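You operate a simulated robot arm through the tools that you are given. There is no shell and no other tool. Be economical: measure what you need, move in short steps, check, and stop when the job is done.

Carry out the task below with a simulated robot arm. There is one attempt and no reset: what you move stays moved.

Task
Even out the yellow and green carboys with the racking hose.
Fine: orange coupler on the yellow port, purple on the green; the lever under the ledge open for one run, then shut; leave the couplers in their ports.

Only the result counts: the job must be done as asked and must still hold three seconds after the hand-in. Knocking over, shifting, dropping, spilling or breaking anything else fails it.

Robot
A 6-joint arm with a two-finger parallel gripper, fixed in place. Base frame: the origin is at the foot of the arm, x ahead of it, y to its left, z up. Lengths are in m, angles in degrees, forces in N, time in s.
With the tool pointing down near the work surface it reaches from about 0.32 to 0.7 m from the base axis. Its first joint turns from -166.0 to 166.0 degrees. Payload 4.1 kg.
The TCP is the grasp point between the finger pads, 0.023 m short of the fingertips. In the tool frame z runs along the fingers and y along their closing line. The gripper opens to 0.094 m. The fingers are 0.038 m wide and 0.01 m thick; the gripper's body (0.054 by 0.096 m) begins 0.039 m behind the TCP.
Orientation is told as [roll, pitch, yaw] about the base's x, y, z axes, in that order, counted from this pose: with the fingers straight down and closing along the base's y, the tool's x points along the base's -x, its y along +y and its z along -z.

Tools
- The arm moves only by the tool arm_command. Its arguments are lists of equal length, an entry for each row: "jaw": the finger opening in mm, from 0 to 94; "linear": the shift along the tool's x, y, z in mm, a list of three; "turn": the turn, a rotation vector about the tool's x, y, z in degrees, a list of three. In form: {"jaw": [jaw, ...], "linear": [[dx, dy, dz], ...], "turn": [[wx, wy, wz], ...]}. A call has 1 to 12 rows; each row shifts and turns the commanded pose from where the row before left it, along the tool's axes as they then stand. A row lasts 0.2 s, in which the tool goes at most 0.05 m and 8.6 degrees; a call with a longer step from one row to the next is refused whole, and so is a gripper value outside its range. A pose out of reach is approached as far as the arm can. The call stops where the force on the tool passes 40 N (or 10 N more than at its start, if that is more) or the arm is blocked; 0.2 s more then pass. The fingers move at their own pace (about 0.045 m/s each) and stop on an object; they squeeze with about 36 N. The grip force told is the motor's: it shows also when the fingers shut on nothing. Time passes only in rows, and 0.2 s behind the last, so rows that do not move let the fingers close. The reply holds the time, the measured pose of the TCP, the force on the tool along the base axes, the opening and the grip force, in the units named above and with some noise.
- Cameras (640 x 400 px; columns grow to the right, rows downward): "scene" is fixed at [0.0499, -0.6506, 1.6303]; the picture's right is [0.88, -0.48, 0.00], its down [-0.27, -0.50, -0.82] and it looks along [0.39, 0.72, -0.57] (base axes); focal length 372 px, centre (320, 200). "wrist" rides on the gripper at [0.086, 0.016, -0.074] in the tool frame; the picture's right is [-0.18, 0.98, 0.00], its down [-0.58, -0.11, -0.81] and it looks along [-0.79, -0.15, 0.59] (tool axes); focal length 243 px, centre (320, 200). There is no depth. A picture from a camera that has moved, and an enlarged one, comes with that camera's place and axes in the base frame and with its lens.
- capture(camera): a new picture of that camera. No time passes.
- slide_trunk(by): slides the trunk up (or, below 0, down) by that many m; the arm rides with it, the base frame stays. It gives what a move gives, with no picture.
- zoom(camera, box): a new picture of the part [left, top, right, bottom] of that camera's present view, enlarged. No time passes.
- job_done(): hands the job in; it is judged then, once.

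Go step by step. Nothing tells you positions but the pictures and the camera data: compare them with the known pose of the tool, close in by small moves and look again before you grip or let go. The budget is 120 turns and 84 pictures, counting those below and the enlarged ones. Unless the task says otherwise, let go and move clear before handing in, and close with one line.

The tools are called after "Emit:" by a JSON object that holds its "name" and its "arguments". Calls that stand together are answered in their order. arm_command: Moves the arm, as the interface text tells. Its arguments: {"type":"object","properties":{"jaw":{"type":"array","items":{"type":"number"}},"linear":{"type":"array","items":{"type":"array","items":{"type":"number"}}},"turn":{"type":"array","items":{"type":"array","items":{"type":"number"}}}},"required":["jaw","linear","turn"]} The other tools are called the same way: slide_trunk (by) slides the trunk up or down; capture (camera) takes a picture; zoom (camera, box) takes an enlarged picture of a part of a camera's view; job_done () hands the job in.

At the start:

```text
time: 0.0
tcp_pos: [0.1938, 0.3281, 1.1651]
tool_rot: [0.0, 0.0, 0.0]
force: [0.6, 0.0, -0.2]
opening: 0.094
finger_force: 0.0
trunk travel left (down, up): [-0.525, 0.065]
```

scene: 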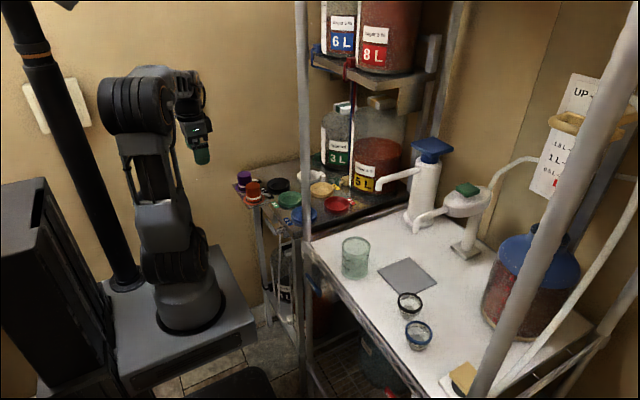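
wrist: 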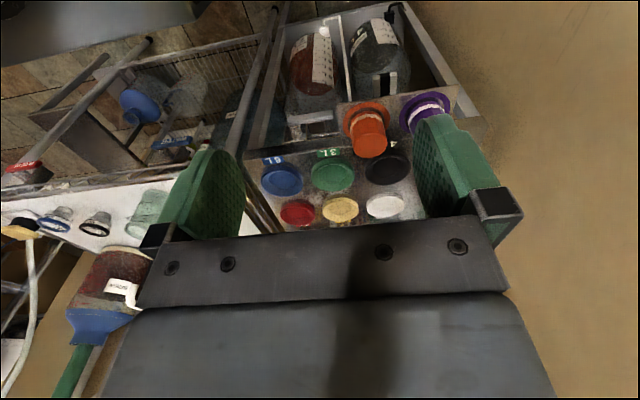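

I see a shelf unit with carboys (blue 6L, red 8L, green 3L, yellow 5L) and purple and orange couplers at a cap tray. I'll enlarge the relevant areas first.

Emit:
{"name": "zoom", "arguments": {"camera": "scene", "box": [220, 90, 460, 240]}}

Emit:
{"name": "zoom", "arguments": {"camera": "wrist", "box": [220, 0, 500, 230]}}

Emit:
{"name": "zoom", "arguments": {"camera": "scene", "box": [490, 60, 640, 200]}}

Emit:
{"name": "zoom", "arguments": {"camera": "scene", "box": [280, 0, 480, 125]}}

Emit:
{"name": "zoom", "arguments": {"camera": "scene", "box": [220, 160, 380, 260]}}

```text
2.67 times, centred on (340, 165) of scene
camera zoom: at [0.0499, -0.6506, 1.6303], right [0.88, -0.48, 0.0], down [-0.27, -0.5, -0.82], along [0.39, 0.72, -0.57], focal length 991 px, centre (267, 293)
```

zoom: 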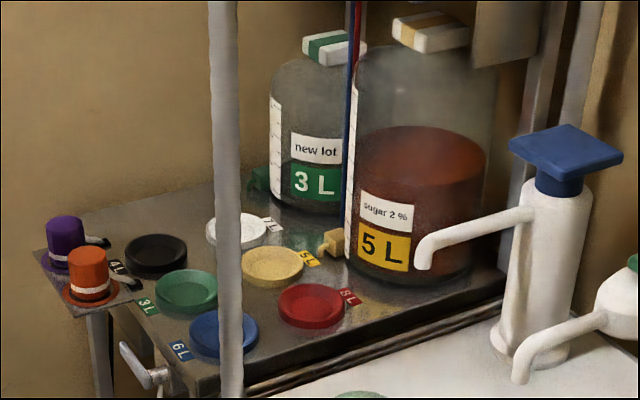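

```text
1.74 times, centred on (360, 115) of wrist
camera zoom: at [0.107, 0.3447, 1.2385], right [0.18, 0.98, 0.0], down [0.58, -0.11, 0.81], along [0.79, -0.15, -0.59], focal length 422 px, centre (250, 348)
```

zoom: 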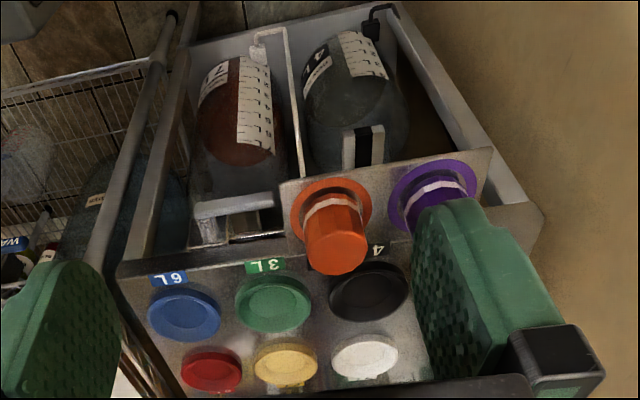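

```text
2.86 times, centred on (565, 130) of scene
camera zoom: at [0.0499, -0.6506, 1.6303], right [0.88, -0.48, 0.0], down [-0.27, -0.5, -0.82], along [0.39, 0.72, -0.57], focal length 1061 px, centre (-380, 400)
```

zoom: 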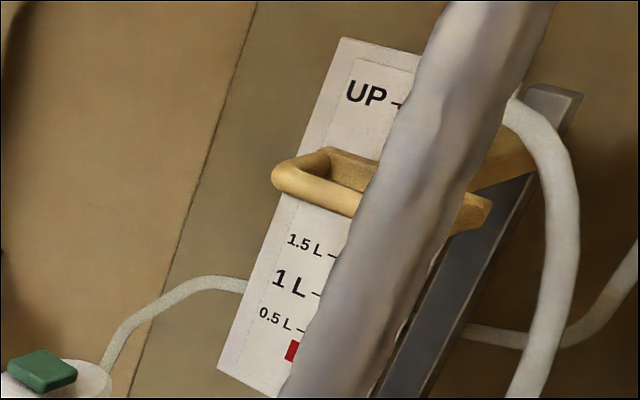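

```text
3.20 times, centred on (380, 62) of scene
camera zoom: at [0.0499, -0.6506, 1.6303], right [0.88, -0.48, 0.0], down [-0.27, -0.5, -0.82], along [0.39, 0.72, -0.57], focal length 1189 px, centre (128, 640)
```

zoom: 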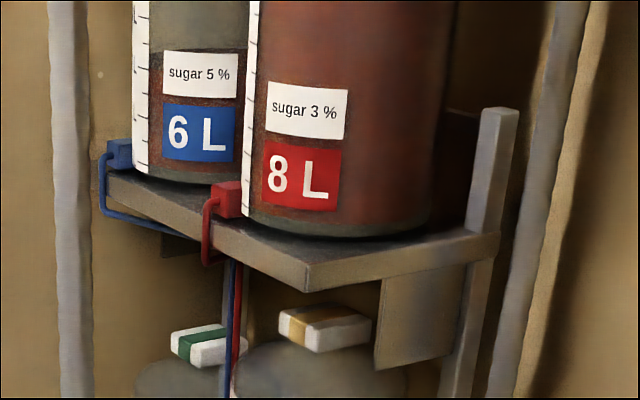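

```text
4.00 times, centred on (300, 210) of scene
camera zoom: at [0.0499, -0.6506, 1.6303], right [0.88, -0.48, 0.0], down [-0.27, -0.5, -0.82], along [0.39, 0.72, -0.57], focal length 1486 px, centre (400, 160)
```

zoom: 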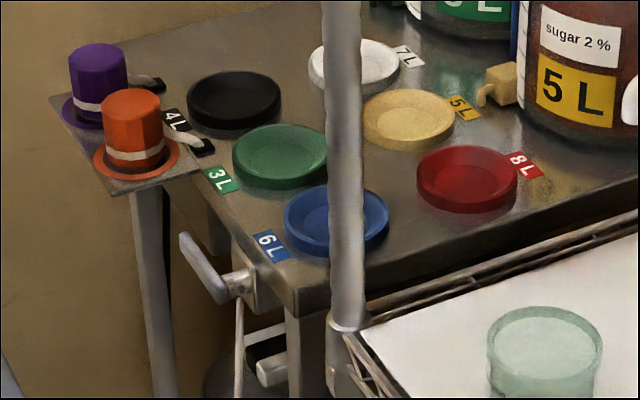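

Couplers are at about (0.35, 0.37), the yellow port at (0.575, 0.305), and the green port at (0.45, 0.306), all near z 0.92. I'll move in for a closer look with the wrist camera.

Emit:
{"name": "arm_command", "arguments": {"jaw": [94, 94, 94], "linear": [[-25, 0, 20], [-25, 10, 20], [-10, 10, 20]], "turn": [[0, 0, 0], [0, 0, 0], [0, 0, 0]]}}

Emit:
{"name": "capture", "arguments": {"camera": "wrist"}}

Emit:
{"name": "zoom", "arguments": {"camera": "wrist", "box": [220, 30, 460, 180]}}

Emit:
{"name": "zoom", "arguments": {"camera": "scene", "box": [225, 165, 295, 215]}}

Emit:
{"name": "zoom", "arguments": {"camera": "scene", "box": [240, 205, 310, 330]}}

```text
time: 0.8
tcp_pos: [0.255, 0.3492, 1.1046]
tool_rot: [0.0, 0.0, 0.0]
force: [-0.6, 1.0, -1.0]
opening: 0.094
finger_force: 0.0
trunk travel left (down, up): [-0.525, 0.065]
```

```text
76 pictures are left
camera wrist: at [0.1688, 0.3648, 1.1778], right [0.18, 0.98, 0.0], down [0.58, -0.11, 0.81], along [0.79, -0.15, -0.59], focal length 243 px, centre (320, 200)
```

wrist: 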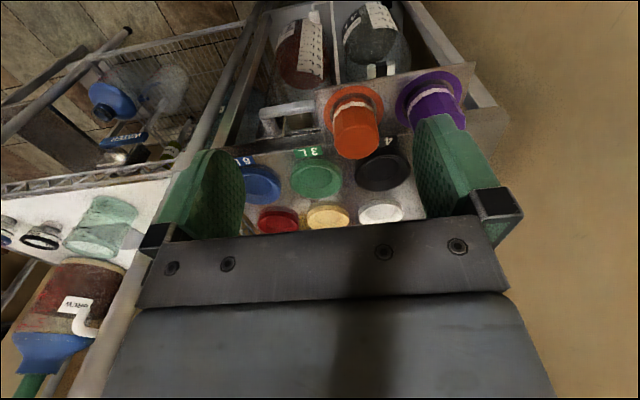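

```text
2.67 times, centred on (340, 105) of wrist
camera zoom: at [0.1688, 0.3648, 1.1778], right [0.18, 0.98, 0.0], down [0.58, -0.11, 0.81], along [0.79, -0.15, -0.59], focal length 647 px, centre (267, 453)
```

zoom: 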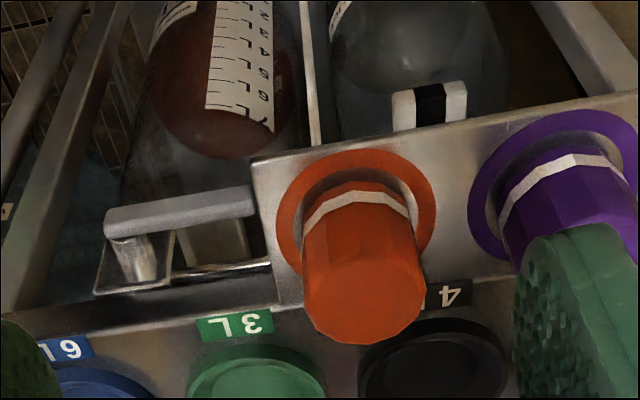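

```text
8.00 times, centred on (260, 190) of scene
camera zoom: at [0.0499, -0.6506, 1.6303], right [0.88, -0.48, 0.0], down [-0.27, -0.5, -0.82], along [0.39, 0.72, -0.57], focal length 2972 px, centre (800, 280)
```

zoom: 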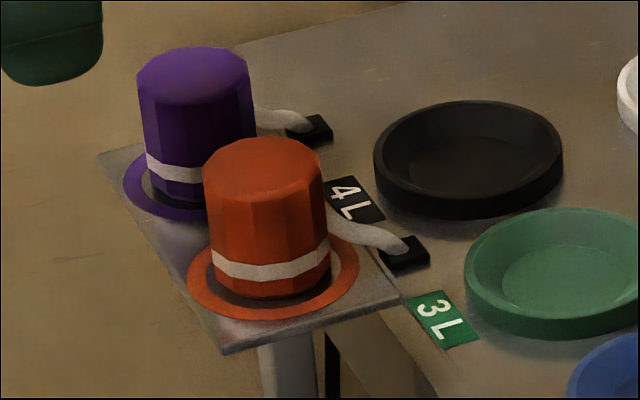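

```text
3.20 times, centred on (275, 268) of scene
camera zoom: at [0.0499, -0.6506, 1.6303], right [0.88, -0.48, 0.0], down [-0.27, -0.5, -0.82], along [0.39, 0.72, -0.57], focal length 1189 px, centre (464, -16)
```

zoom: 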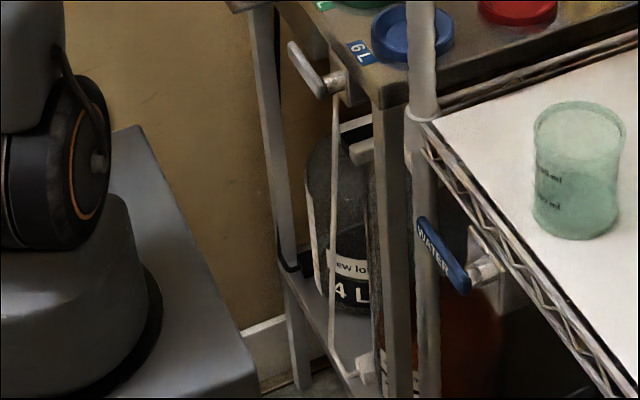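

Orange coupler centre is about (0.348, 0.370) with its top at z ≈ 0.969, and it's about 50 mm wide. I'll hover over it with the jaws partly open so the finger clears the purple one.

Emit:
{"name": "arm_command", "arguments": {"jaw": [72, 72, 72, 72, 72, 72], "linear": [[-31, 7, 0], [-31, 7, 0], [-31, 7, 0], [0, 0, 25], [0, 0, 25], [0, 0, 20]], "turn": [[0, 0, 0], [0, 0, 0], [0, 0, 0], [0, 0, 0], [0, 0, 0], [0, 0, 0]]}}

Emit:
{"name": "capture", "arguments": {"camera": "wrist"}}

Emit:
{"name": "zoom", "arguments": {"camera": "scene", "box": [200, 120, 320, 220]}}

```text
time: 2.2
tcp_pos: [0.3463, 0.3694, 1.0344]
tool_rot: [0.0, 0.1, 0.0]
force: [0.8, 0.4, -0.8]
opening: 0.0719
finger_force: 0.0
trunk travel left (down, up): [-0.525, 0.065]
```

```text
72 pictures are left
camera wrist: at [0.2604, 0.3861, 1.1081], right [0.18, 0.98, 0.0], down [0.58, -0.11, 0.81], along [0.79, -0.15, -0.59], focal length 243 px, centre (320, 200)
```

wrist: 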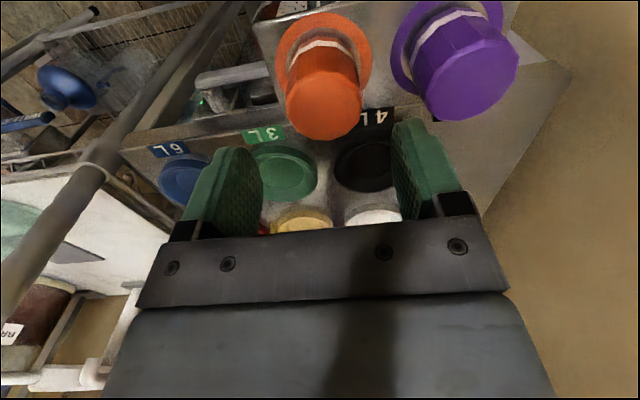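

```text
4.00 times, centred on (260, 170) of scene
camera zoom: at [0.0499, -0.6506, 1.6303], right [0.88, -0.48, 0.0], down [-0.27, -0.5, -0.82], along [0.39, 0.72, -0.57], focal length 1486 px, centre (560, 320)
```

zoom: 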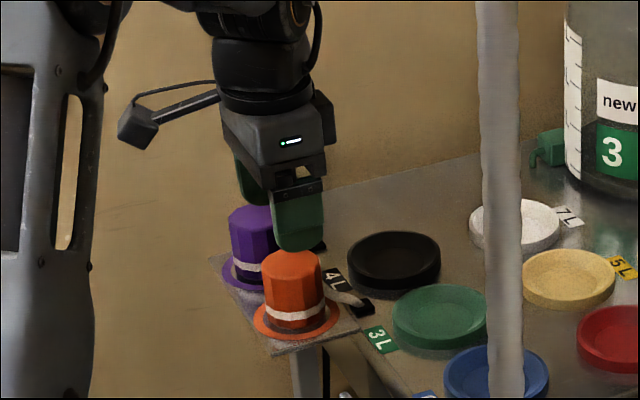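

The coupler lies at about (0.350, 0.371). I'll descend over it and grip.

Emit:
{"name": "arm_command", "arguments": {"jaw": [72, 72, 72, 72, 72, 40, 40, 40, 40], "linear": [[-4, 2, 0], [0, 0, 25], [0, 0, 25], [0, 0, 20], [0, 0, 16], [0, 0, 0], [0, 0, 0], [0, 0, 0], [0, 0, 0]], "turn": [[0, 0, 0], [0, 0, 0], [0, 0, 0], [0, 0, 0], [0, 0, 0], [0, 0, 0], [0, 0, 0], [0, 0, 0], [0, 0, 0]]}}

Emit:
{"name": "capture", "arguments": {"camera": "wrist"}}

Emit:
{"name": "zoom", "arguments": {"camera": "scene", "box": [200, 120, 320, 220]}}

```text
time: 4.2
tcp_pos: [0.3498, 0.3713, 0.9488]
tool_rot: [0.1, 0.1, 0.1]
force: [0.2, -0.5, 0.0]
opening: 0.0494
finger_force: 35.5
trunk travel left (down, up): [-0.525, 0.065]
```

```text
70 pictures are left
camera wrist: at [0.2641, 0.3886, 1.0226], right [0.18, 0.98, 0.0], down [0.58, -0.11, 0.81], along [0.79, -0.15, -0.59], focal length 243 px, centre (320, 200)
```

wrist: 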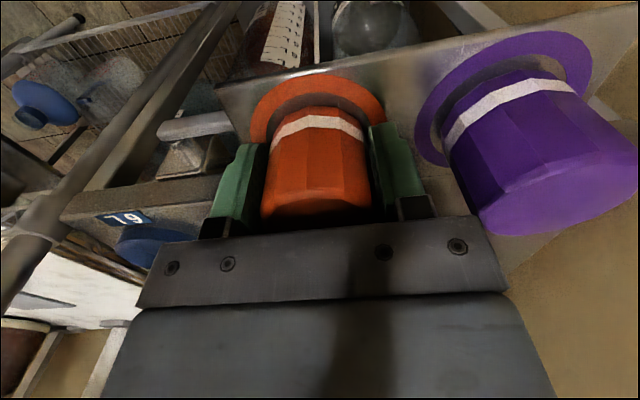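

```text
4.00 times, centred on (260, 170) of scene
camera zoom: at [0.0499, -0.6506, 1.6303], right [0.88, -0.48, 0.0], down [-0.27, -0.5, -0.82], along [0.39, 0.72, -0.57], focal length 1486 px, centre (560, 320)
```

zoom: 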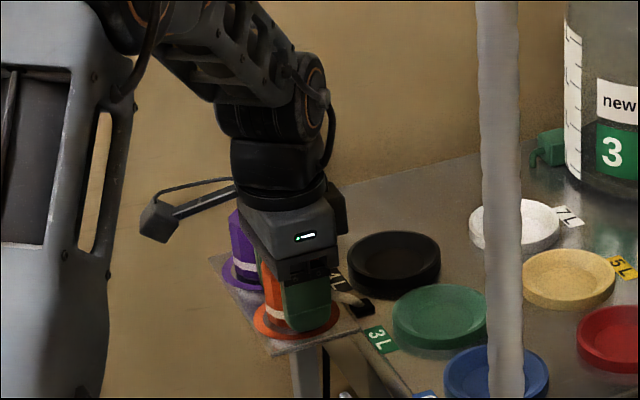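

Gripped at 49 mm. Now I'll lift slowly and check the coupler and its hose.

Emit:
{"name": "arm_command", "arguments": {"jaw": [40, 40, 40, 40, 40], "linear": [[0, 0, -8], [0, 0, -12], [0, 0, -20], [0, 0, -25], [0, 0, -15]], "turn": [[0, 0, 0], [0, 0, 0], [0, 0, 0], [0, 0, 0], [0, 0, 0]]}}

Emit:
{"name": "zoom", "arguments": {"camera": "scene", "box": [200, 120, 320, 220]}}

Emit:
{"name": "capture", "arguments": {"camera": "wrist"}}

```text
time: 5.4
tcp_pos: [0.3507, 0.371, 1.0305]
tool_rot: [0.0, 0.1, -0.1]
force: [0.2, 0.4, -1.7]
opening: 0.0495
finger_force: 36.0
trunk travel left (down, up): [-0.525, 0.065]
```

```text
4.00 times, centred on (260, 170) of scene
camera zoom: at [0.0499, -0.6506, 1.6303], right [0.88, -0.48, 0.0], down [-0.27, -0.5, -0.82], along [0.39, 0.72, -0.57], focal length 1486 px, centre (560, 320)
```

zoom: 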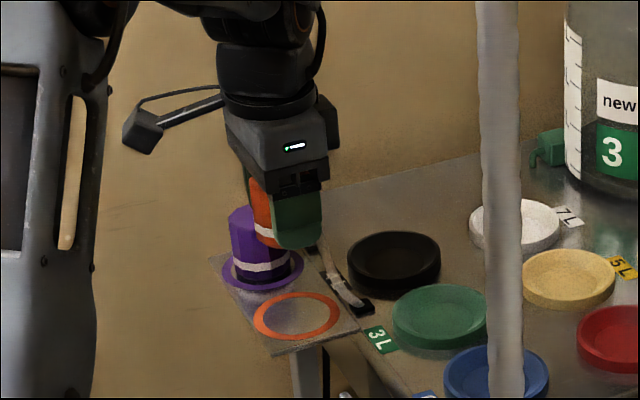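

```text
67 pictures are left
camera wrist: at [0.2635, 0.3882, 1.1023], right [0.18, 0.98, 0.0], down [0.58, -0.11, 0.81], along [0.79, -0.15, -0.59], focal length 243 px, centre (320, 200)
```

wrist: 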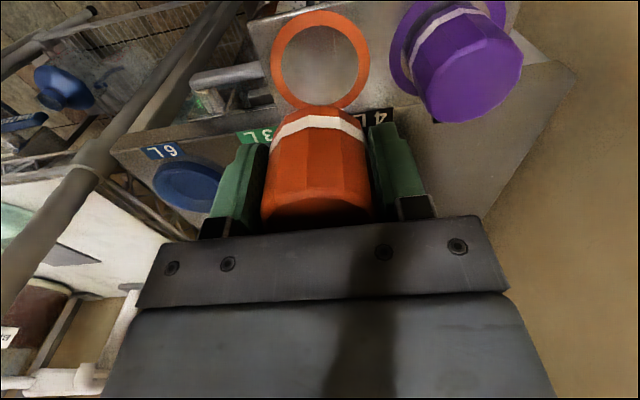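

The hose follows nicely. I'll carry the coupler toward the yellow port in two stages, checking clearance to the pole and bottles.

Emit:
{"name": "arm_command", "arguments": {"jaw": [40, 40, 40, 40, 40], "linear": [[-30, -6, 0], [-30, -8, 0], [-30, -8, 0], [-30, -9, 0], [-30, -10, 0]], "turn": [[0, 0, 0], [0, 0, 0], [0, 0, 0], [0, 0, 0], [0, 0, 0]]}}

Emit:
{"name": "capture", "arguments": {"camera": "scene"}}

Emit:
{"name": "capture", "arguments": {"camera": "wrist"}}

```text
time: 6.6
tcp_pos: [0.5011, 0.3298, 1.0283]
tool_rot: [0.1, 0.0, 0.1]
force: [0.2, -0.1, -2.0]
opening: 0.0492
finger_force: 35.9
trunk travel left (down, up): [-0.525, 0.065]
```

```text
66 pictures are left
```

scene: 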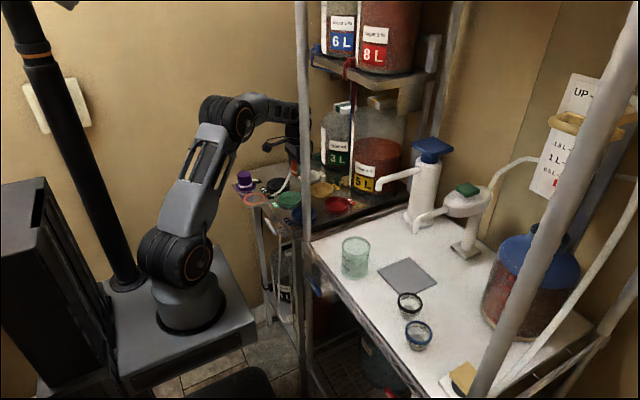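

```text
65 pictures are left
camera wrist: at [0.4142, 0.3464, 1.1028], right [0.18, 0.98, 0.0], down [0.58, -0.11, 0.81], along [0.79, -0.15, -0.59], focal length 243 px, centre (320, 200)
```

wrist: 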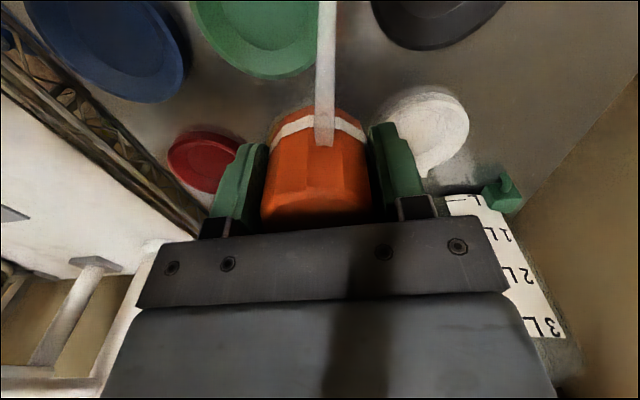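

Emit:
{"name": "zoom", "arguments": {"camera": "scene", "box": [270, 130, 390, 220]}}

Emit:
{"name": "zoom", "arguments": {"camera": "scene", "box": [290, 170, 360, 215]}}

```text
4.44 times, centred on (330, 175) of scene
camera zoom: at [0.0499, -0.6506, 1.6303], right [0.88, -0.48, 0.0], down [-0.27, -0.5, -0.82], along [0.39, 0.72, -0.57], focal length 1651 px, centre (276, 311)
```

zoom: 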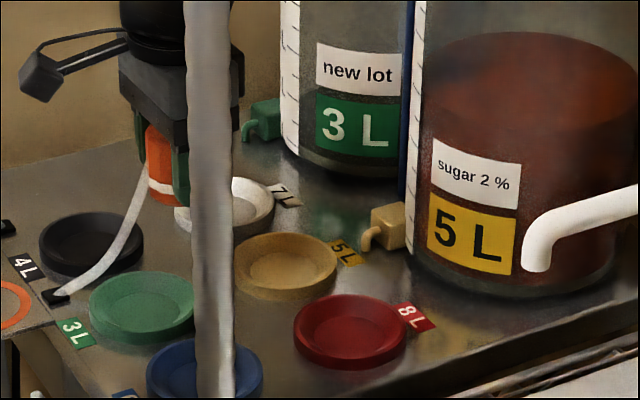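

```text
8.89 times, centred on (325, 192) of scene
camera zoom: at [0.0499, -0.6506, 1.6303], right [0.88, -0.48, 0.0], down [-0.27, -0.5, -0.82], along [0.39, 0.72, -0.57], focal length 3302 px, centre (276, 267)
```

zoom: 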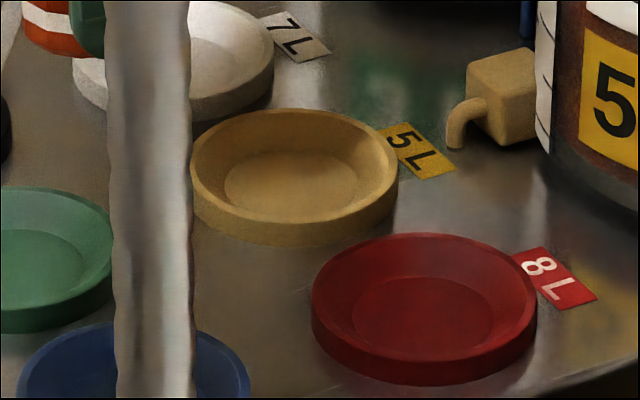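

Ports are shallow conical cups, so the coupler should self-centre. I'll hover at about (0.574, 0.306), just above the rim, and compare.

Emit:
{"name": "arm_command", "arguments": {"jaw": [40, 40, 40, 40, 40], "linear": [[-30, -8, 0], [-30, -8, 0], [-13, -8, 0], [0, 0, 22], [0, 0, 20]], "turn": [[0, 0, 0], [0, 0, 0], [0, 0, 0], [0, 0, 0], [0, 0, 0]]}}

Emit:
{"name": "zoom", "arguments": {"camera": "scene", "box": [270, 130, 390, 220]}}

Emit:
{"name": "capture", "arguments": {"camera": "wrist"}}

```text
time: 7.8
tcp_pos: [0.5739, 0.3079, 0.9865]
tool_rot: [0.0, 0.0, 0.0]
force: [0.1, 0.2, -1.9]
opening: 0.0492
finger_force: 35.3
trunk travel left (down, up): [-0.525, 0.065]
```

```text
4.44 times, centred on (330, 175) of scene
camera zoom: at [0.0499, -0.6506, 1.6303], right [0.88, -0.48, 0.0], down [-0.27, -0.5, -0.82], along [0.39, 0.72, -0.57], focal length 1651 px, centre (276, 311)
```

zoom: 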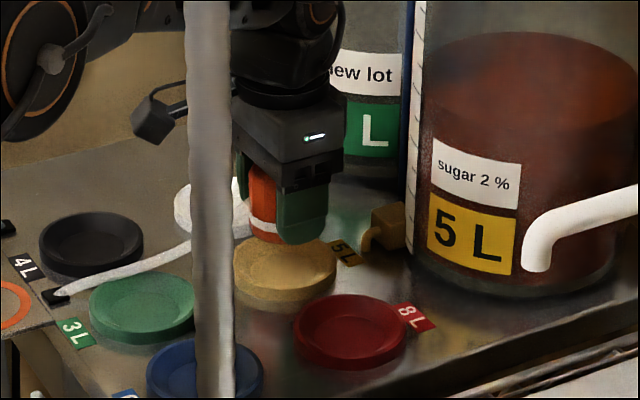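

```text
61 pictures are left
camera wrist: at [0.488, 0.3237, 1.0604], right [0.18, 0.98, 0.0], down [0.58, -0.11, 0.81], along [0.79, -0.15, -0.59], focal length 243 px, centre (320, 200)
```

wrist: 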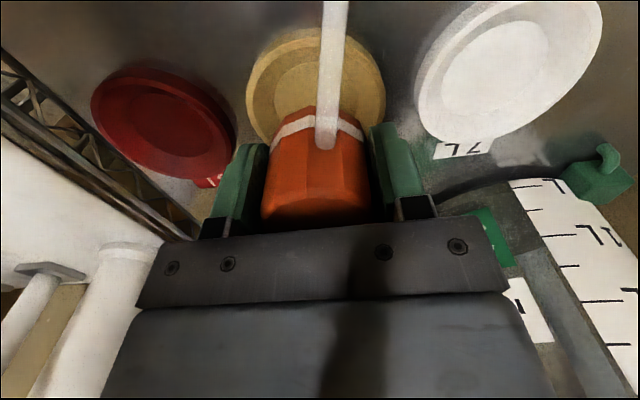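

Combining both views, the port centre is about (0.576, 0.3065). I'll shift slightly and lower in small steps until contact.

Emit:
{"name": "arm_command", "arguments": {"jaw": [40, 40, 40, 40, 40, 40], "linear": [[-2, -1, 0], [0, 0, 8], [0, 0, 7], [0, 0, 5], [0, 0, 4], [0, 0, 3]], "turn": [[0, 0, 0], [0, 0, 0], [0, 0, 0], [0, 0, 0], [0, 0, 0], [0, 0, 0]]}}

Emit:
{"name": "zoom", "arguments": {"camera": "scene", "box": [290, 150, 370, 210]}}

Emit:
{"name": "capture", "arguments": {"camera": "wrist"}}

```text
time: 9.2
tcp_pos: [0.5758, 0.3065, 0.9589]
tool_rot: [-0.1, 0.0, -0.1]
force: [1.0, 0.0, -1.7]
opening: 0.0494
finger_force: 36.0
trunk travel left (down, up): [-0.525, 0.065]
```

```text
6.67 times, centred on (330, 180) of scene
camera zoom: at [0.0499, -0.6506, 1.6303], right [0.88, -0.48, 0.0], down [-0.27, -0.5, -0.82], along [0.39, 0.72, -0.57], focal length 2476 px, centre (253, 333)
```

zoom: 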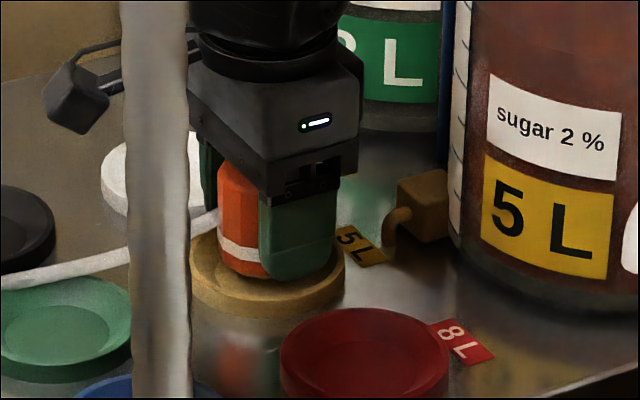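

```text
59 pictures are left
camera wrist: at [0.4894, 0.3216, 1.0334], right [0.18, 0.98, 0.0], down [0.58, -0.11, 0.81], along [0.79, -0.15, -0.59], focal length 243 px, centre (320, 200)
```

wrist: 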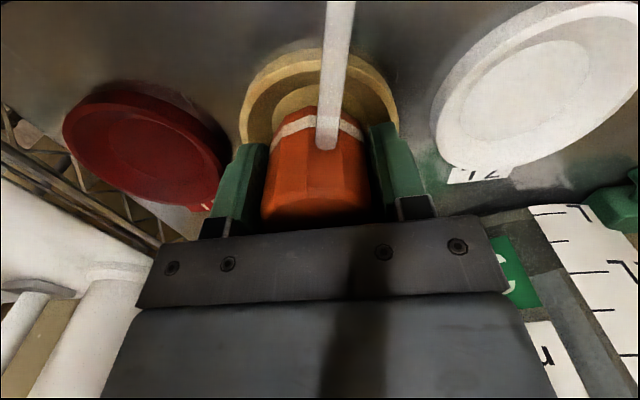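

It looks centred in the cup. I'll continue down until contact.

Emit:
{"name": "arm_command", "arguments": {"jaw": [40, 40, 40, 40, 40, 40], "linear": [[0, 0, 3], [0, 0, 2], [0, 0, 2], [0, 0, 2], [0, 0, 2], [0, 0, 1]], "turn": [[0, 0, 0], [0, 0, 0], [0, 0, 0], [0, 0, 0], [0, 0, 0], [0, 0, 0]]}}

Emit:
{"name": "zoom", "arguments": {"camera": "scene", "box": [290, 150, 370, 210]}}

```text
time: 10.7
tcp_pos: [0.5759, 0.3068, 0.9551]
tool_rot: [0.4, -0.5, 0.2]
force: [-8.5, -4.6, 14.5]
opening: 0.0495
finger_force: 36.0
trunk travel left (down, up): [-0.525, 0.065]
stopped in row 6: the force on the tool passed its limit (the readings are from after the stop); the commanded pose is now the measured one
```

```text
6.67 times, centred on (330, 180) of scene
camera zoom: at [0.0499, -0.6506, 1.6303], right [0.88, -0.48, 0.0], down [-0.27, -0.5, -0.82], along [0.39, 0.72, -0.57], focal length 2476 px, centre (253, 333)
```

zoom: 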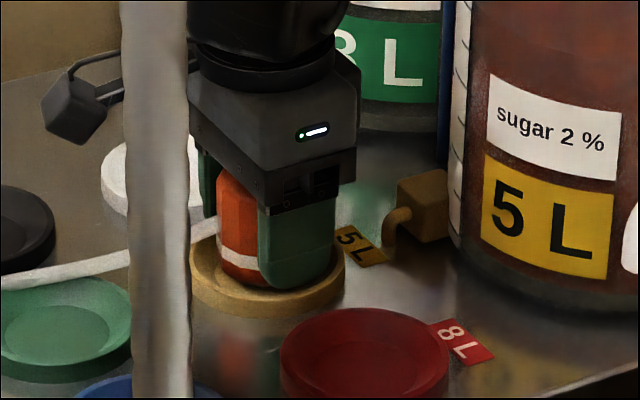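

Contact came with a side push toward −x and −y, so the coupler rides slightly on the far wall. I'll nudge it back and lower again.

Emit:
{"name": "arm_command", "arguments": {"jaw": [40, 40, 40, 40, 40, 40], "linear": [[0, 0, -1], [2, -1, 0], [0, 0, 1], [0, 0, 1], [0, 0, 1], [0, 0, 1]], "turn": [[0, 0, 0], [0, 0, 0], [0, 0, 0], [0, 0, 0], [0, 0, 0], [0, 0, 0]]}}

```text
time: 12.2
tcp_pos: [0.5748, 0.3051, 0.9546]
tool_rot: [0.6, -1.0, 0.1]
force: [-8.7, -2.9, 12.4]
opening: 0.0492
finger_force: 35.9
trunk travel left (down, up): [-0.525, 0.065]
stopped in row 6: the force on the tool passed its limit (the readings are from after the stop); the commanded pose is now the measured one
```

Emit:
{"name": "arm_command", "arguments": {"jaw": [40, 40, 40, 40, 40, 40, 40], "linear": [[0, 0, -2], [3, -1, 0], [0, 0, 1], [0, 0, 1], [0, 0, 1], [0, 0, 1], [0, 0, 1]], "turn": [[0.6, 1, 0], [0, 0, 0], [0, 0, 0], [0, 0, 0], [0, 0, 0], [0, 0, 0], [0, 0, 0]]}}

Emit:
{"name": "zoom", "arguments": {"camera": "scene", "box": [290, 150, 370, 210]}}

Emit:
{"name": "zoom", "arguments": {"camera": "wrist", "box": [220, 20, 420, 220]}}

```text
time: 13.8
tcp_pos: [0.5746, 0.3049, 0.9551]
tool_rot: [0.1, -0.2, 0.1]
force: [8.9, 3.0, 33.6]
opening: 0.0491
finger_force: 36.0
trunk travel left (down, up): [-0.525, 0.065]
```

```text
6.67 times, centred on (330, 180) of scene
camera zoom: at [0.0499, -0.6506, 1.6303], right [0.88, -0.48, 0.0], down [-0.27, -0.5, -0.82], along [0.39, 0.72, -0.57], focal length 2476 px, centre (253, 333)
```

zoom: 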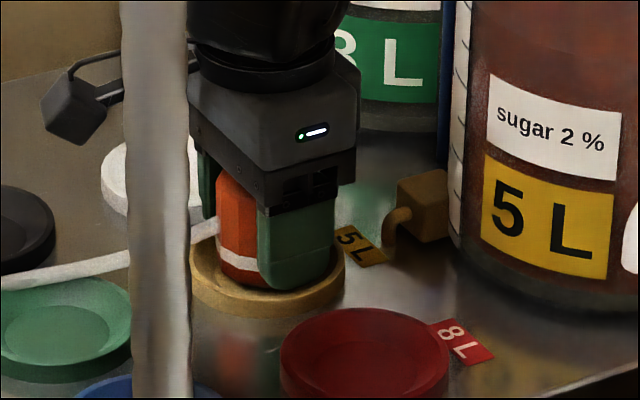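

```text
2.00 times, centred on (320, 120) of wrist
camera zoom: at [0.4877, 0.3211, 1.028], right [0.18, 0.98, 0.0], down [0.58, -0.11, 0.81], along [0.8, -0.15, -0.59], focal length 485 px, centre (320, 360)
```

zoom: 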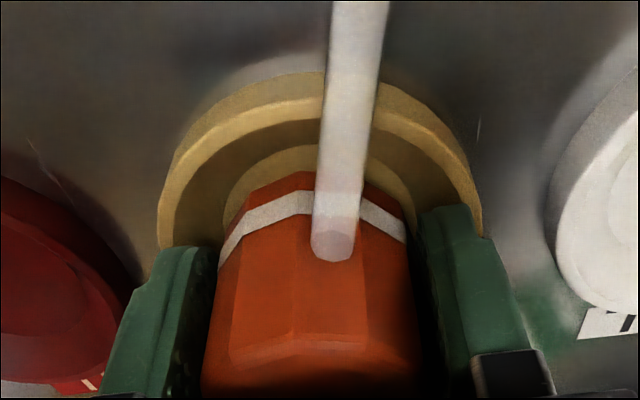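

The port's near floor is still visible, so the coupler sits too far toward +x. I'll lift a little, shift about 5 mm back, and lower again.

Emit:
{"name": "arm_command", "arguments": {"jaw": [40, 40, 40, 40], "linear": [[0, 0, -5], [0, 0, -3], [1.5, 1, 0], [0, 0, 1]], "turn": [[0, 0, 0], [0, 0, 0], [0, 0, 0], [0, 0, 0]]}}

Emit:
{"name": "arm_command", "arguments": {"jaw": [40, 40, 40, 40, 40, 40, 40, 40], "linear": [[0, 0, 1], [0, 0, 1], [0, 0, 1], [0, 0, 1], [0, 0, 1], [0, 0, 1], [0, 0, 1], [0, 0, 1]], "turn": [[0, 0, 0], [0, 0, 0], [0, 0, 0], [0, 0, 0], [0, 0, 0], [0, 0, 0], [0, 0, 0], [0, 0, 0]]}}

Emit:
{"name": "zoom", "arguments": {"camera": "wrist", "box": [220, 20, 420, 220]}}

```text
time: 14.8
tcp_pos: [0.5729, 0.3063, 0.9555]
tool_rot: [-0.1, 0.4, 0.2]
force: [0.0, -0.2, -1.2]
opening: 0.0494
finger_force: 36.0
trunk travel left (down, up): [-0.525, 0.065]
```

```text
time: 16.6
tcp_pos: [0.5729, 0.3062, 0.9546]
tool_rot: [0.0, -0.4, 0.2]
force: [5.4, 3.6, 38.0]
opening: 0.0491
finger_force: 36.4
trunk travel left (down, up): [-0.525, 0.065]
```

```text
2.00 times, centred on (320, 120) of wrist
camera zoom: at [0.4851, 0.3221, 1.0279], right [0.18, 0.98, 0.0], down [0.58, -0.11, 0.81], along [0.8, -0.15, -0.59], focal length 485 px, centre (320, 360)
```

zoom: 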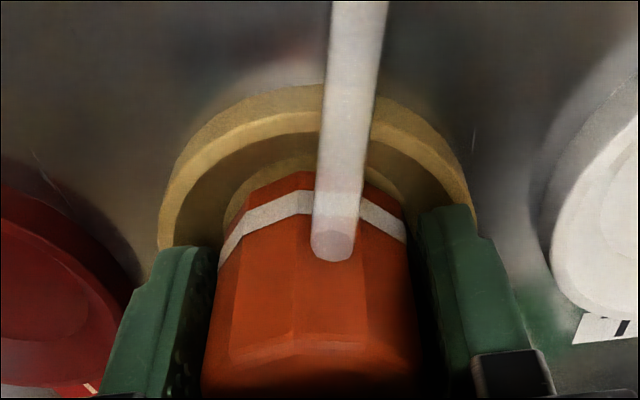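

Contact height is the same each time, so it is on the port floor. I'll shift the last ~1.5 mm, relax the downward push, and check before letting go.

Emit:
{"name": "arm_command", "arguments": {"jaw": [40, 40, 40, 40, 40, 40], "linear": [[0, 0, -5], [0, 0, -4], [1.5, 0, 0], [0, 0, 2], [0, 0, 2], [0, 0, 1]], "turn": [[0, 0, 0], [0, 0, 0], [0, 0, 0], [0, 0, 0], [0, 0, 0], [0, 0, 0]]}}

Emit:
{"name": "zoom", "arguments": {"camera": "wrist", "box": [220, 20, 420, 220]}}

```text
time: 18.0
tcp_pos: [0.5694, 0.3064, 0.9547]
tool_rot: [-0.1, 0.0, 0.1]
force: [-6.8, -2.7, 9.7]
opening: 0.0491
finger_force: 36.0
trunk travel left (down, up): [-0.525, 0.065]
```

```text
2.00 times, centred on (320, 120) of wrist
camera zoom: at [0.4832, 0.322, 1.0285], right [0.18, 0.98, 0.0], down [0.58, -0.11, 0.81], along [0.79, -0.15, -0.59], focal length 485 px, centre (320, 360)
```

zoom: 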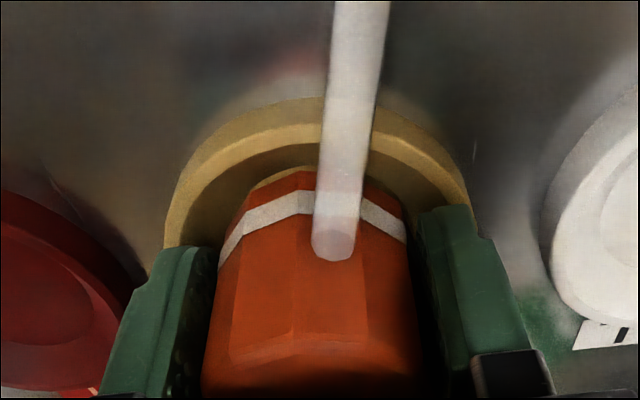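

Near gap is now ~1 mm; the middle is around x = 0.571. I'll go there, rest it down and open the fingers.

Emit:
{"name": "arm_command", "arguments": {"jaw": [40, 40, 40, 40, 56, 60, 62, 62], "linear": [[0, 0, -4], [-1.5, 0, 0], [0, 0, 3], [0, 0, 1], [0, 0, 0], [0, 0, 0], [0, 0, 0], [0, 0, 0]], "turn": [[0, 0, 0], [0, 0, 0], [0, 0, 0], [0, 0, 0], [0, 0, 0], [0, 0, 0], [0, 0, 0], [0, 0, 0]]}}

Emit:
{"name": "zoom", "arguments": {"camera": "wrist", "box": [220, 20, 420, 220]}}

Emit:
{"name": "zoom", "arguments": {"camera": "scene", "box": [290, 150, 370, 210]}}

```text
time: 19.8
tcp_pos: [0.5723, 0.3049, 0.9542]
tool_rot: [0.0, -0.1, 0.0]
force: [-1.3, -11.4, 13.3]
opening: 0.057
finger_force: 0.1
trunk travel left (down, up): [-0.525, 0.065]
```

```text
2.00 times, centred on (320, 120) of wrist
camera zoom: at [0.4861, 0.3206, 1.0284], right [0.18, 0.98, 0.0], down [0.58, -0.11, 0.81], along [0.79, -0.15, -0.59], focal length 485 px, centre (320, 360)
```

zoom: 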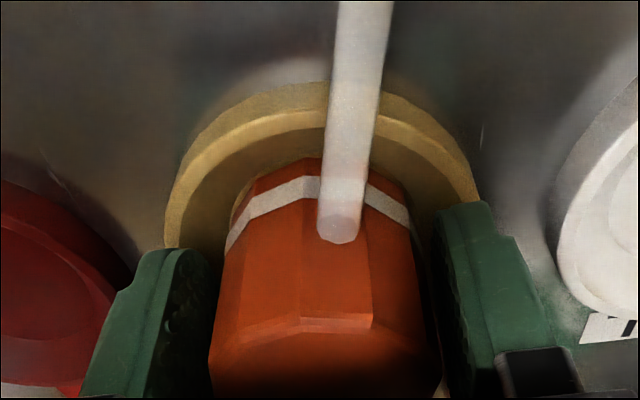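

```text
6.67 times, centred on (330, 180) of scene
camera zoom: at [0.0499, -0.6506, 1.6303], right [0.88, -0.48, 0.0], down [-0.27, -0.5, -0.82], along [0.39, 0.72, -0.57], focal length 2476 px, centre (253, 333)
```

zoom: 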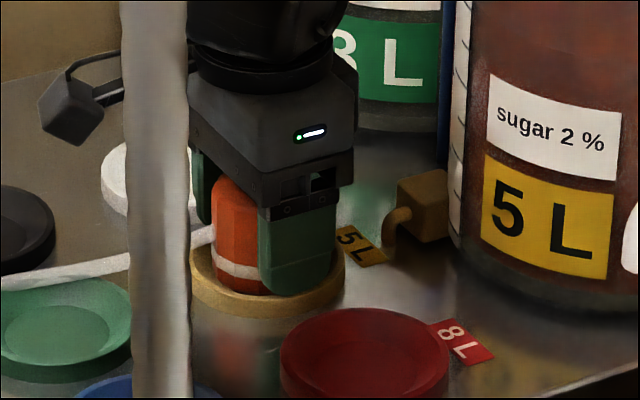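

The coupler has settled in the cup; the open fingers touch the rim wall inside. I'll ease the opening to 55 and retreat straight up, then check.

Emit:
{"name": "arm_command", "arguments": {"jaw": [55, 55, 56, 58, 62, 62, 62], "linear": [[0, 0, -2], [0, 0, -5], [0, 0, -8], [0, 0, -15], [0, 0, -20], [0, 0, -20], [0, 0, -10]], "turn": [[0, 0, 0], [0, 0, 0], [0, 0, 0], [0, 0, 0], [0, 0, 0], [0, 0, 0], [0, 0, 0]]}}

Emit:
{"name": "capture", "arguments": {"camera": "wrist"}}

Emit:
{"name": "zoom", "arguments": {"camera": "scene", "box": [290, 150, 370, 210]}}

```text
time: 21.4
tcp_pos: [0.5722, 0.3057, 1.0331]
tool_rot: [-0.2, 0.2, 0.1]
force: [-0.4, -0.2, 0.1]
opening: 0.0621
finger_force: 0.1
trunk travel left (down, up): [-0.525, 0.065]
```

```text
51 pictures are left
camera wrist: at [0.4862, 0.3219, 1.1076], right [0.18, 0.98, 0.0], down [0.58, -0.11, 0.81], along [0.79, -0.15, -0.59], focal length 243 px, centre (320, 200)
```

wrist: 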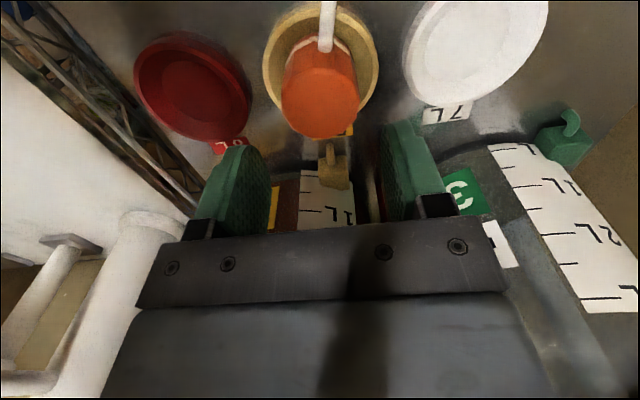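

```text
6.67 times, centred on (330, 180) of scene
camera zoom: at [0.0499, -0.6506, 1.6303], right [0.88, -0.48, 0.0], down [-0.27, -0.5, -0.82], along [0.39, 0.72, -0.57], focal length 2476 px, centre (253, 333)
```

zoom: 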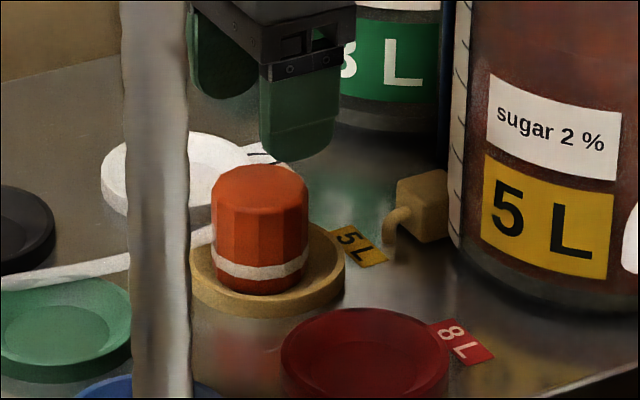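

Orange is seated upright in the yellow port. Now I'll move over the purple coupler at about (0.349, 0.451).

Emit:
{"name": "arm_command", "arguments": {"jaw": [72, 72, 72, 72, 72, 72, 72], "linear": [[20, 0, -5], [35, 24, 0], [35, 24, 0], [35, 24, 0], [35, 24, 0], [35, 24, 0], [28, 24, 0]], "turn": [[0, 0, 0], [0, 0, 0], [0, 0, 0], [0, 0, 0], [0, 0, 0], [0, 0, 0], [0, 0, 0]]}}

Emit:
{"name": "capture", "arguments": {"camera": "wrist"}}

Emit:
{"name": "capture", "arguments": {"camera": "scene"}}

```text
time: 23.0
tcp_pos: [0.3494, 0.4513, 1.0381]
tool_rot: [-0.1, 0.1, 0.0]
force: [-0.3, 0.2, 0.4]
opening: 0.0719
finger_force: 0.1
trunk travel left (down, up): [-0.525, 0.065]
```

```text
49 pictures are left
camera wrist: at [0.2623, 0.4678, 1.1118], right [0.18, 0.98, 0.0], down [0.58, -0.11, 0.81], along [0.79, -0.15, -0.59], focal length 243 px, centre (320, 200)
```

wrist: 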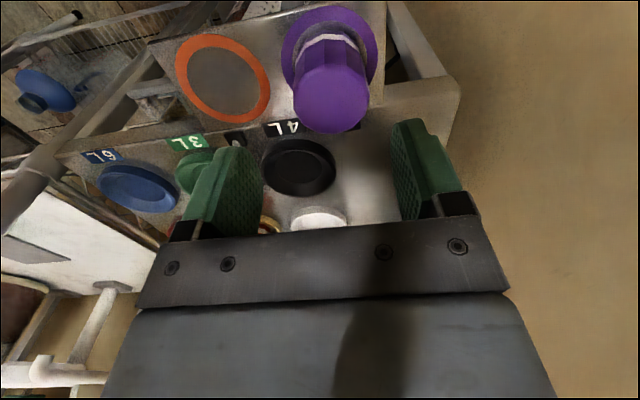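

```text
48 pictures are left
```

scene: 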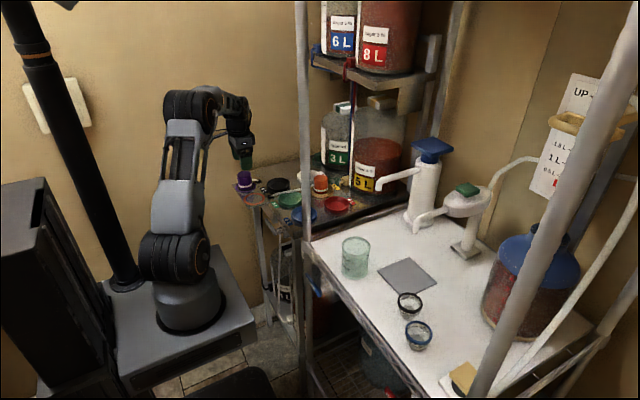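

Purple lies at about (0.352, 0.456). I'll adjust, descend and grip.

Emit:
{"name": "arm_command", "arguments": {"jaw": [72, 72, 72, 72, 72, 40, 40, 40, 40], "linear": [[-2, 5, 0], [0, 0, 25], [0, 0, 25], [0, 0, 20], [0, 0, 14], [0, 0, 0], [0, 0, 0], [0, 0, 0], [0, 0, 0]], "turn": [[0, 0, 0], [0, 0, 0], [0, 0, 0], [0, 0, 0], [0, 0, 0], [0, 0, 0], [0, 0, 0], [0, 0, 0], [0, 0, 0]]}}

Emit:
{"name": "capture", "arguments": {"camera": "wrist"}}

```text
time: 25.0
tcp_pos: [0.3516, 0.4555, 0.9544]
tool_rot: [-0.1, 0.1, 0.0]
force: [0.2, 0.6, 0.9]
opening: 0.0495
finger_force: 36.0
trunk travel left (down, up): [-0.525, 0.065]
```

```text
47 pictures are left
camera wrist: at [0.2645, 0.4717, 1.0283], right [0.18, 0.98, 0.0], down [0.58, -0.11, 0.81], along [0.79, -0.15, -0.59], focal length 243 px, centre (320, 200)
```

wrist: 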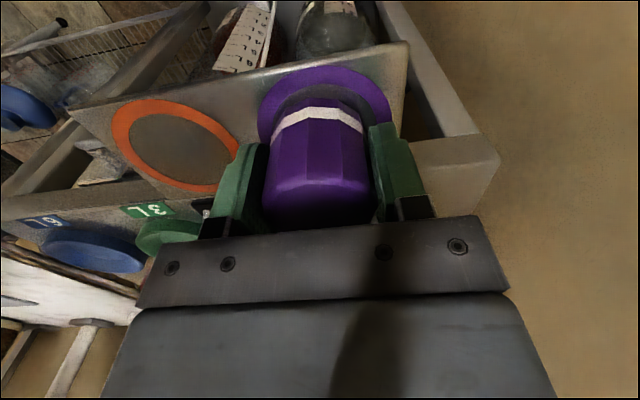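

Purple is gripped. I'll lift and move to a viewpoint short of the green port to see where the orange hose lies relative to it.

Emit:
{"name": "arm_command", "arguments": {"jaw": [40, 40, 40, 40, 40, 40, 40, 40], "linear": [[0, 0, -8], [0, 0, -12], [0, 0, -20], [0, 0, -25], [0, 0, -25], [0, 0, -10], [-15, -22, 0], [-15, -22, 0]], "turn": [[0, 0, 0], [0, 0, 0], [0, 0, 0], [0, 0, 0], [0, 0, 0], [0, 0, 0], [0, 0, 0], [0, 0, 0]]}}

Emit:
{"name": "capture", "arguments": {"camera": "wrist"}}

Emit:
{"name": "zoom", "arguments": {"camera": "scene", "box": [230, 130, 350, 220]}}

```text
time: 26.8
tcp_pos: [0.3823, 0.411, 1.0536]
tool_rot: [-0.1, 0.1, 0.0]
force: [0.1, 1.1, -1.5]
opening: 0.0492
finger_force: 36.2
trunk travel left (down, up): [-0.525, 0.065]
```

```text
46 pictures are left
camera wrist: at [0.295, 0.4274, 1.1282], right [0.18, 0.98, 0.0], down [0.58, -0.11, 0.81], along [0.79, -0.15, -0.59], focal length 243 px, centre (320, 200)
```

wrist: 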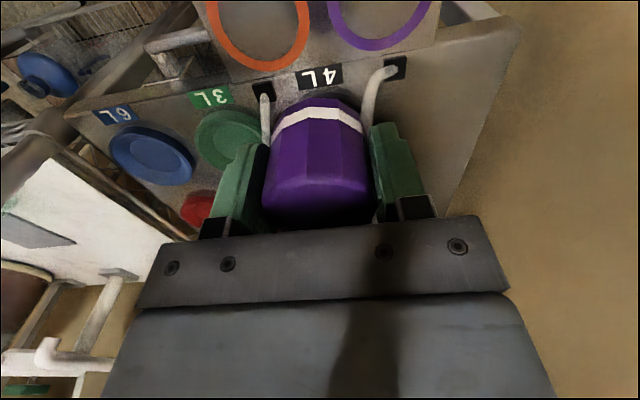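

```text
4.44 times, centred on (290, 175) of scene
camera zoom: at [0.0499, -0.6506, 1.6303], right [0.88, -0.48, 0.0], down [-0.27, -0.5, -0.82], along [0.39, 0.72, -0.57], focal length 1651 px, centre (453, 311)
```

zoom: 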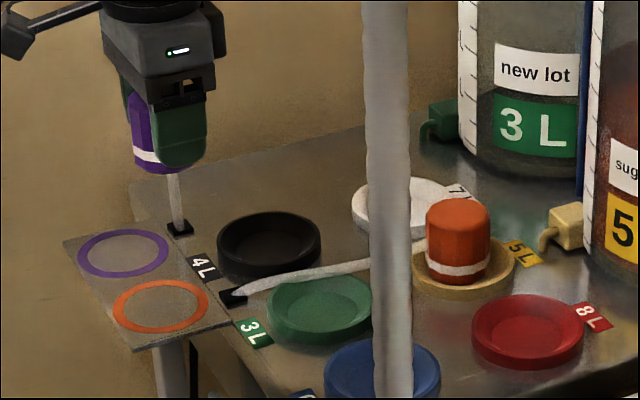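

The orange hose passes the +y edge of the green cup, so I'll turn the gripper 90° to bring the fingers in along x, clear of that hose.

Emit:
{"name": "arm_command", "arguments": {"jaw": [40, 40, 40, 40, 40, 40, 40, 40, 40, 40, 40], "linear": [[0, 0, 0], [0, 0, 0], [0, 0, 0], [0, 0, 0], [0, 0, 0], [0, 0, 0], [0, 0, 0], [0, 0, 0], [0, 0, 0], [0, 0, 0], [0, 0, 0]], "turn": [[0, 0, 8.2], [0, 0, 8.2], [0, 0, 8.2], [0, 0, 8.2], [0, 0, 8.2], [0, 0, 8.2], [0, 0, 8.2], [0, 0, 8.2], [0, 0, 8.2], [0, 0, 8.2], [0, 0, 8]]}}

Emit:
{"name": "capture", "arguments": {"camera": "wrist"}}

Emit:
{"name": "zoom", "arguments": {"camera": "scene", "box": [230, 130, 350, 220]}}

```text
time: 29.2
tcp_pos: [0.3797, 0.4117, 1.0522]
tool_rot: [-0.1, -0.2, -90.0]
force: [0.2, 0.1, -1.9]
opening: 0.0493
finger_force: 35.8
trunk travel left (down, up): [-0.525, 0.065]
```

```text
44 pictures are left
camera wrist: at [0.3979, 0.4981, 1.1274], right [0.98, -0.19, 0.0], down [-0.11, -0.58, 0.81], along [-0.15, -0.79, -0.59], focal length 243 px, centre (320, 200)
```

wrist: 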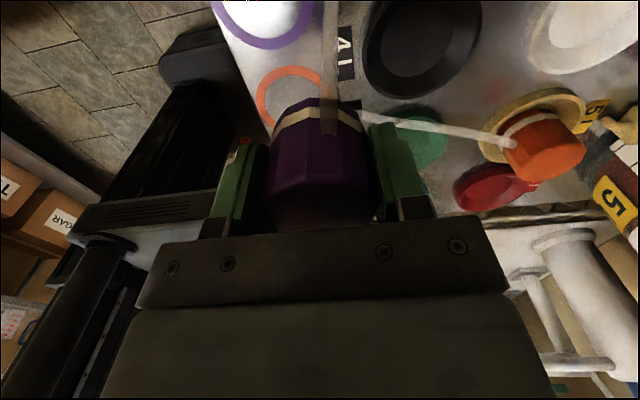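

```text
4.44 times, centred on (290, 175) of scene
camera zoom: at [0.0499, -0.6506, 1.6303], right [0.88, -0.48, 0.0], down [-0.27, -0.5, -0.82], along [0.39, 0.72, -0.57], focal length 1651 px, centre (453, 311)
```

zoom: 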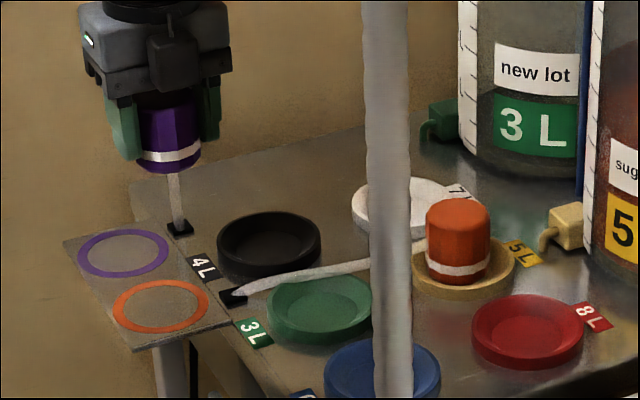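

Rotated. Now I'll move over the green port at (0.449, 0.307).

Emit:
{"name": "arm_command", "arguments": {"jaw": [40, 40, 40, 40, 40], "linear": [[-26, 17, 0], [-26, 17, 0], [-26, 17, 0], [-27, 18, 0], [0, 0, 25]], "turn": [[0, 0, 0], [0, 0, 0], [0, 0, 0], [0, 0, 0], [0, 0, 0]]}}

Emit:
{"name": "capture", "arguments": {"camera": "wrist"}}

Emit:
{"name": "zoom", "arguments": {"camera": "scene", "box": [230, 130, 350, 220]}}

```text
time: 30.4
tcp_pos: [0.4516, 0.3063, 1.0298]
tool_rot: [-0.2, -0.3, -89.9]
force: [-0.3, -0.8, -1.8]
opening: 0.0493
finger_force: 36.2
trunk travel left (down, up): [-0.525, 0.065]
```

```text
42 pictures are left
camera wrist: at [0.4683, 0.3935, 1.1037], right [0.98, -0.18, 0.0], down [-0.11, -0.58, 0.81], along [-0.15, -0.79, -0.59], focal length 243 px, centre (320, 200)
```

wrist: 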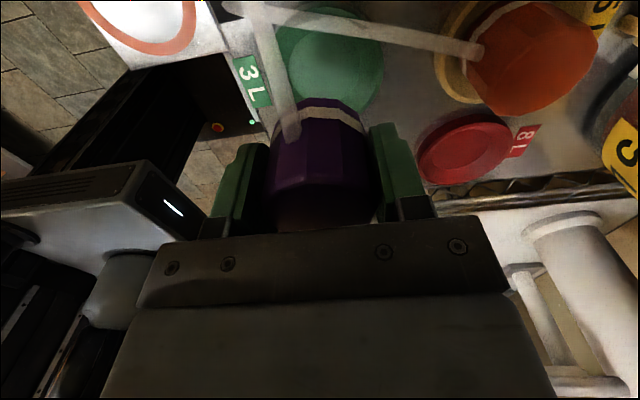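

```text
4.44 times, centred on (290, 175) of scene
camera zoom: at [0.0499, -0.6506, 1.6303], right [0.88, -0.48, 0.0], down [-0.27, -0.5, -0.82], along [0.39, 0.72, -0.57], focal length 1651 px, centre (453, 311)
```

zoom: 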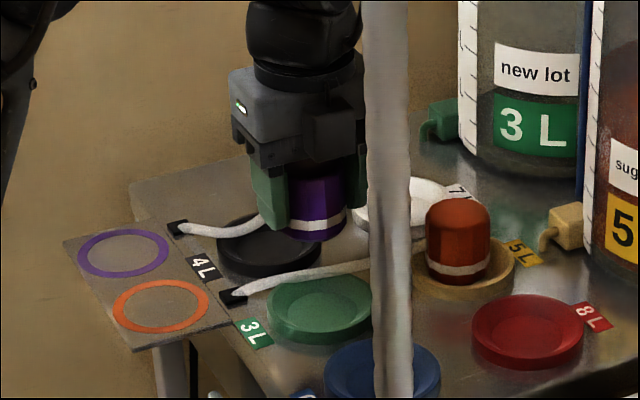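

Emit:
{"name": "zoom", "arguments": {"camera": "wrist", "box": [230, 0, 430, 125]}}

```text
3.20 times, centred on (330, 62) of wrist
camera zoom: at [0.4683, 0.3935, 1.1037], right [0.98, -0.18, 0.0], down [-0.11, -0.58, 0.81], along [-0.15, -0.79, -0.59], focal length 776 px, centre (288, 640)
```

zoom: 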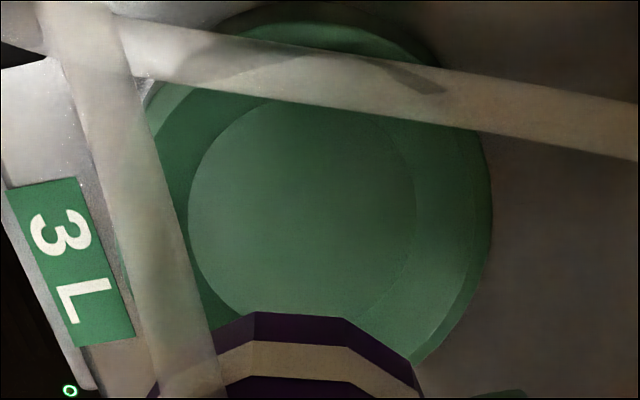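

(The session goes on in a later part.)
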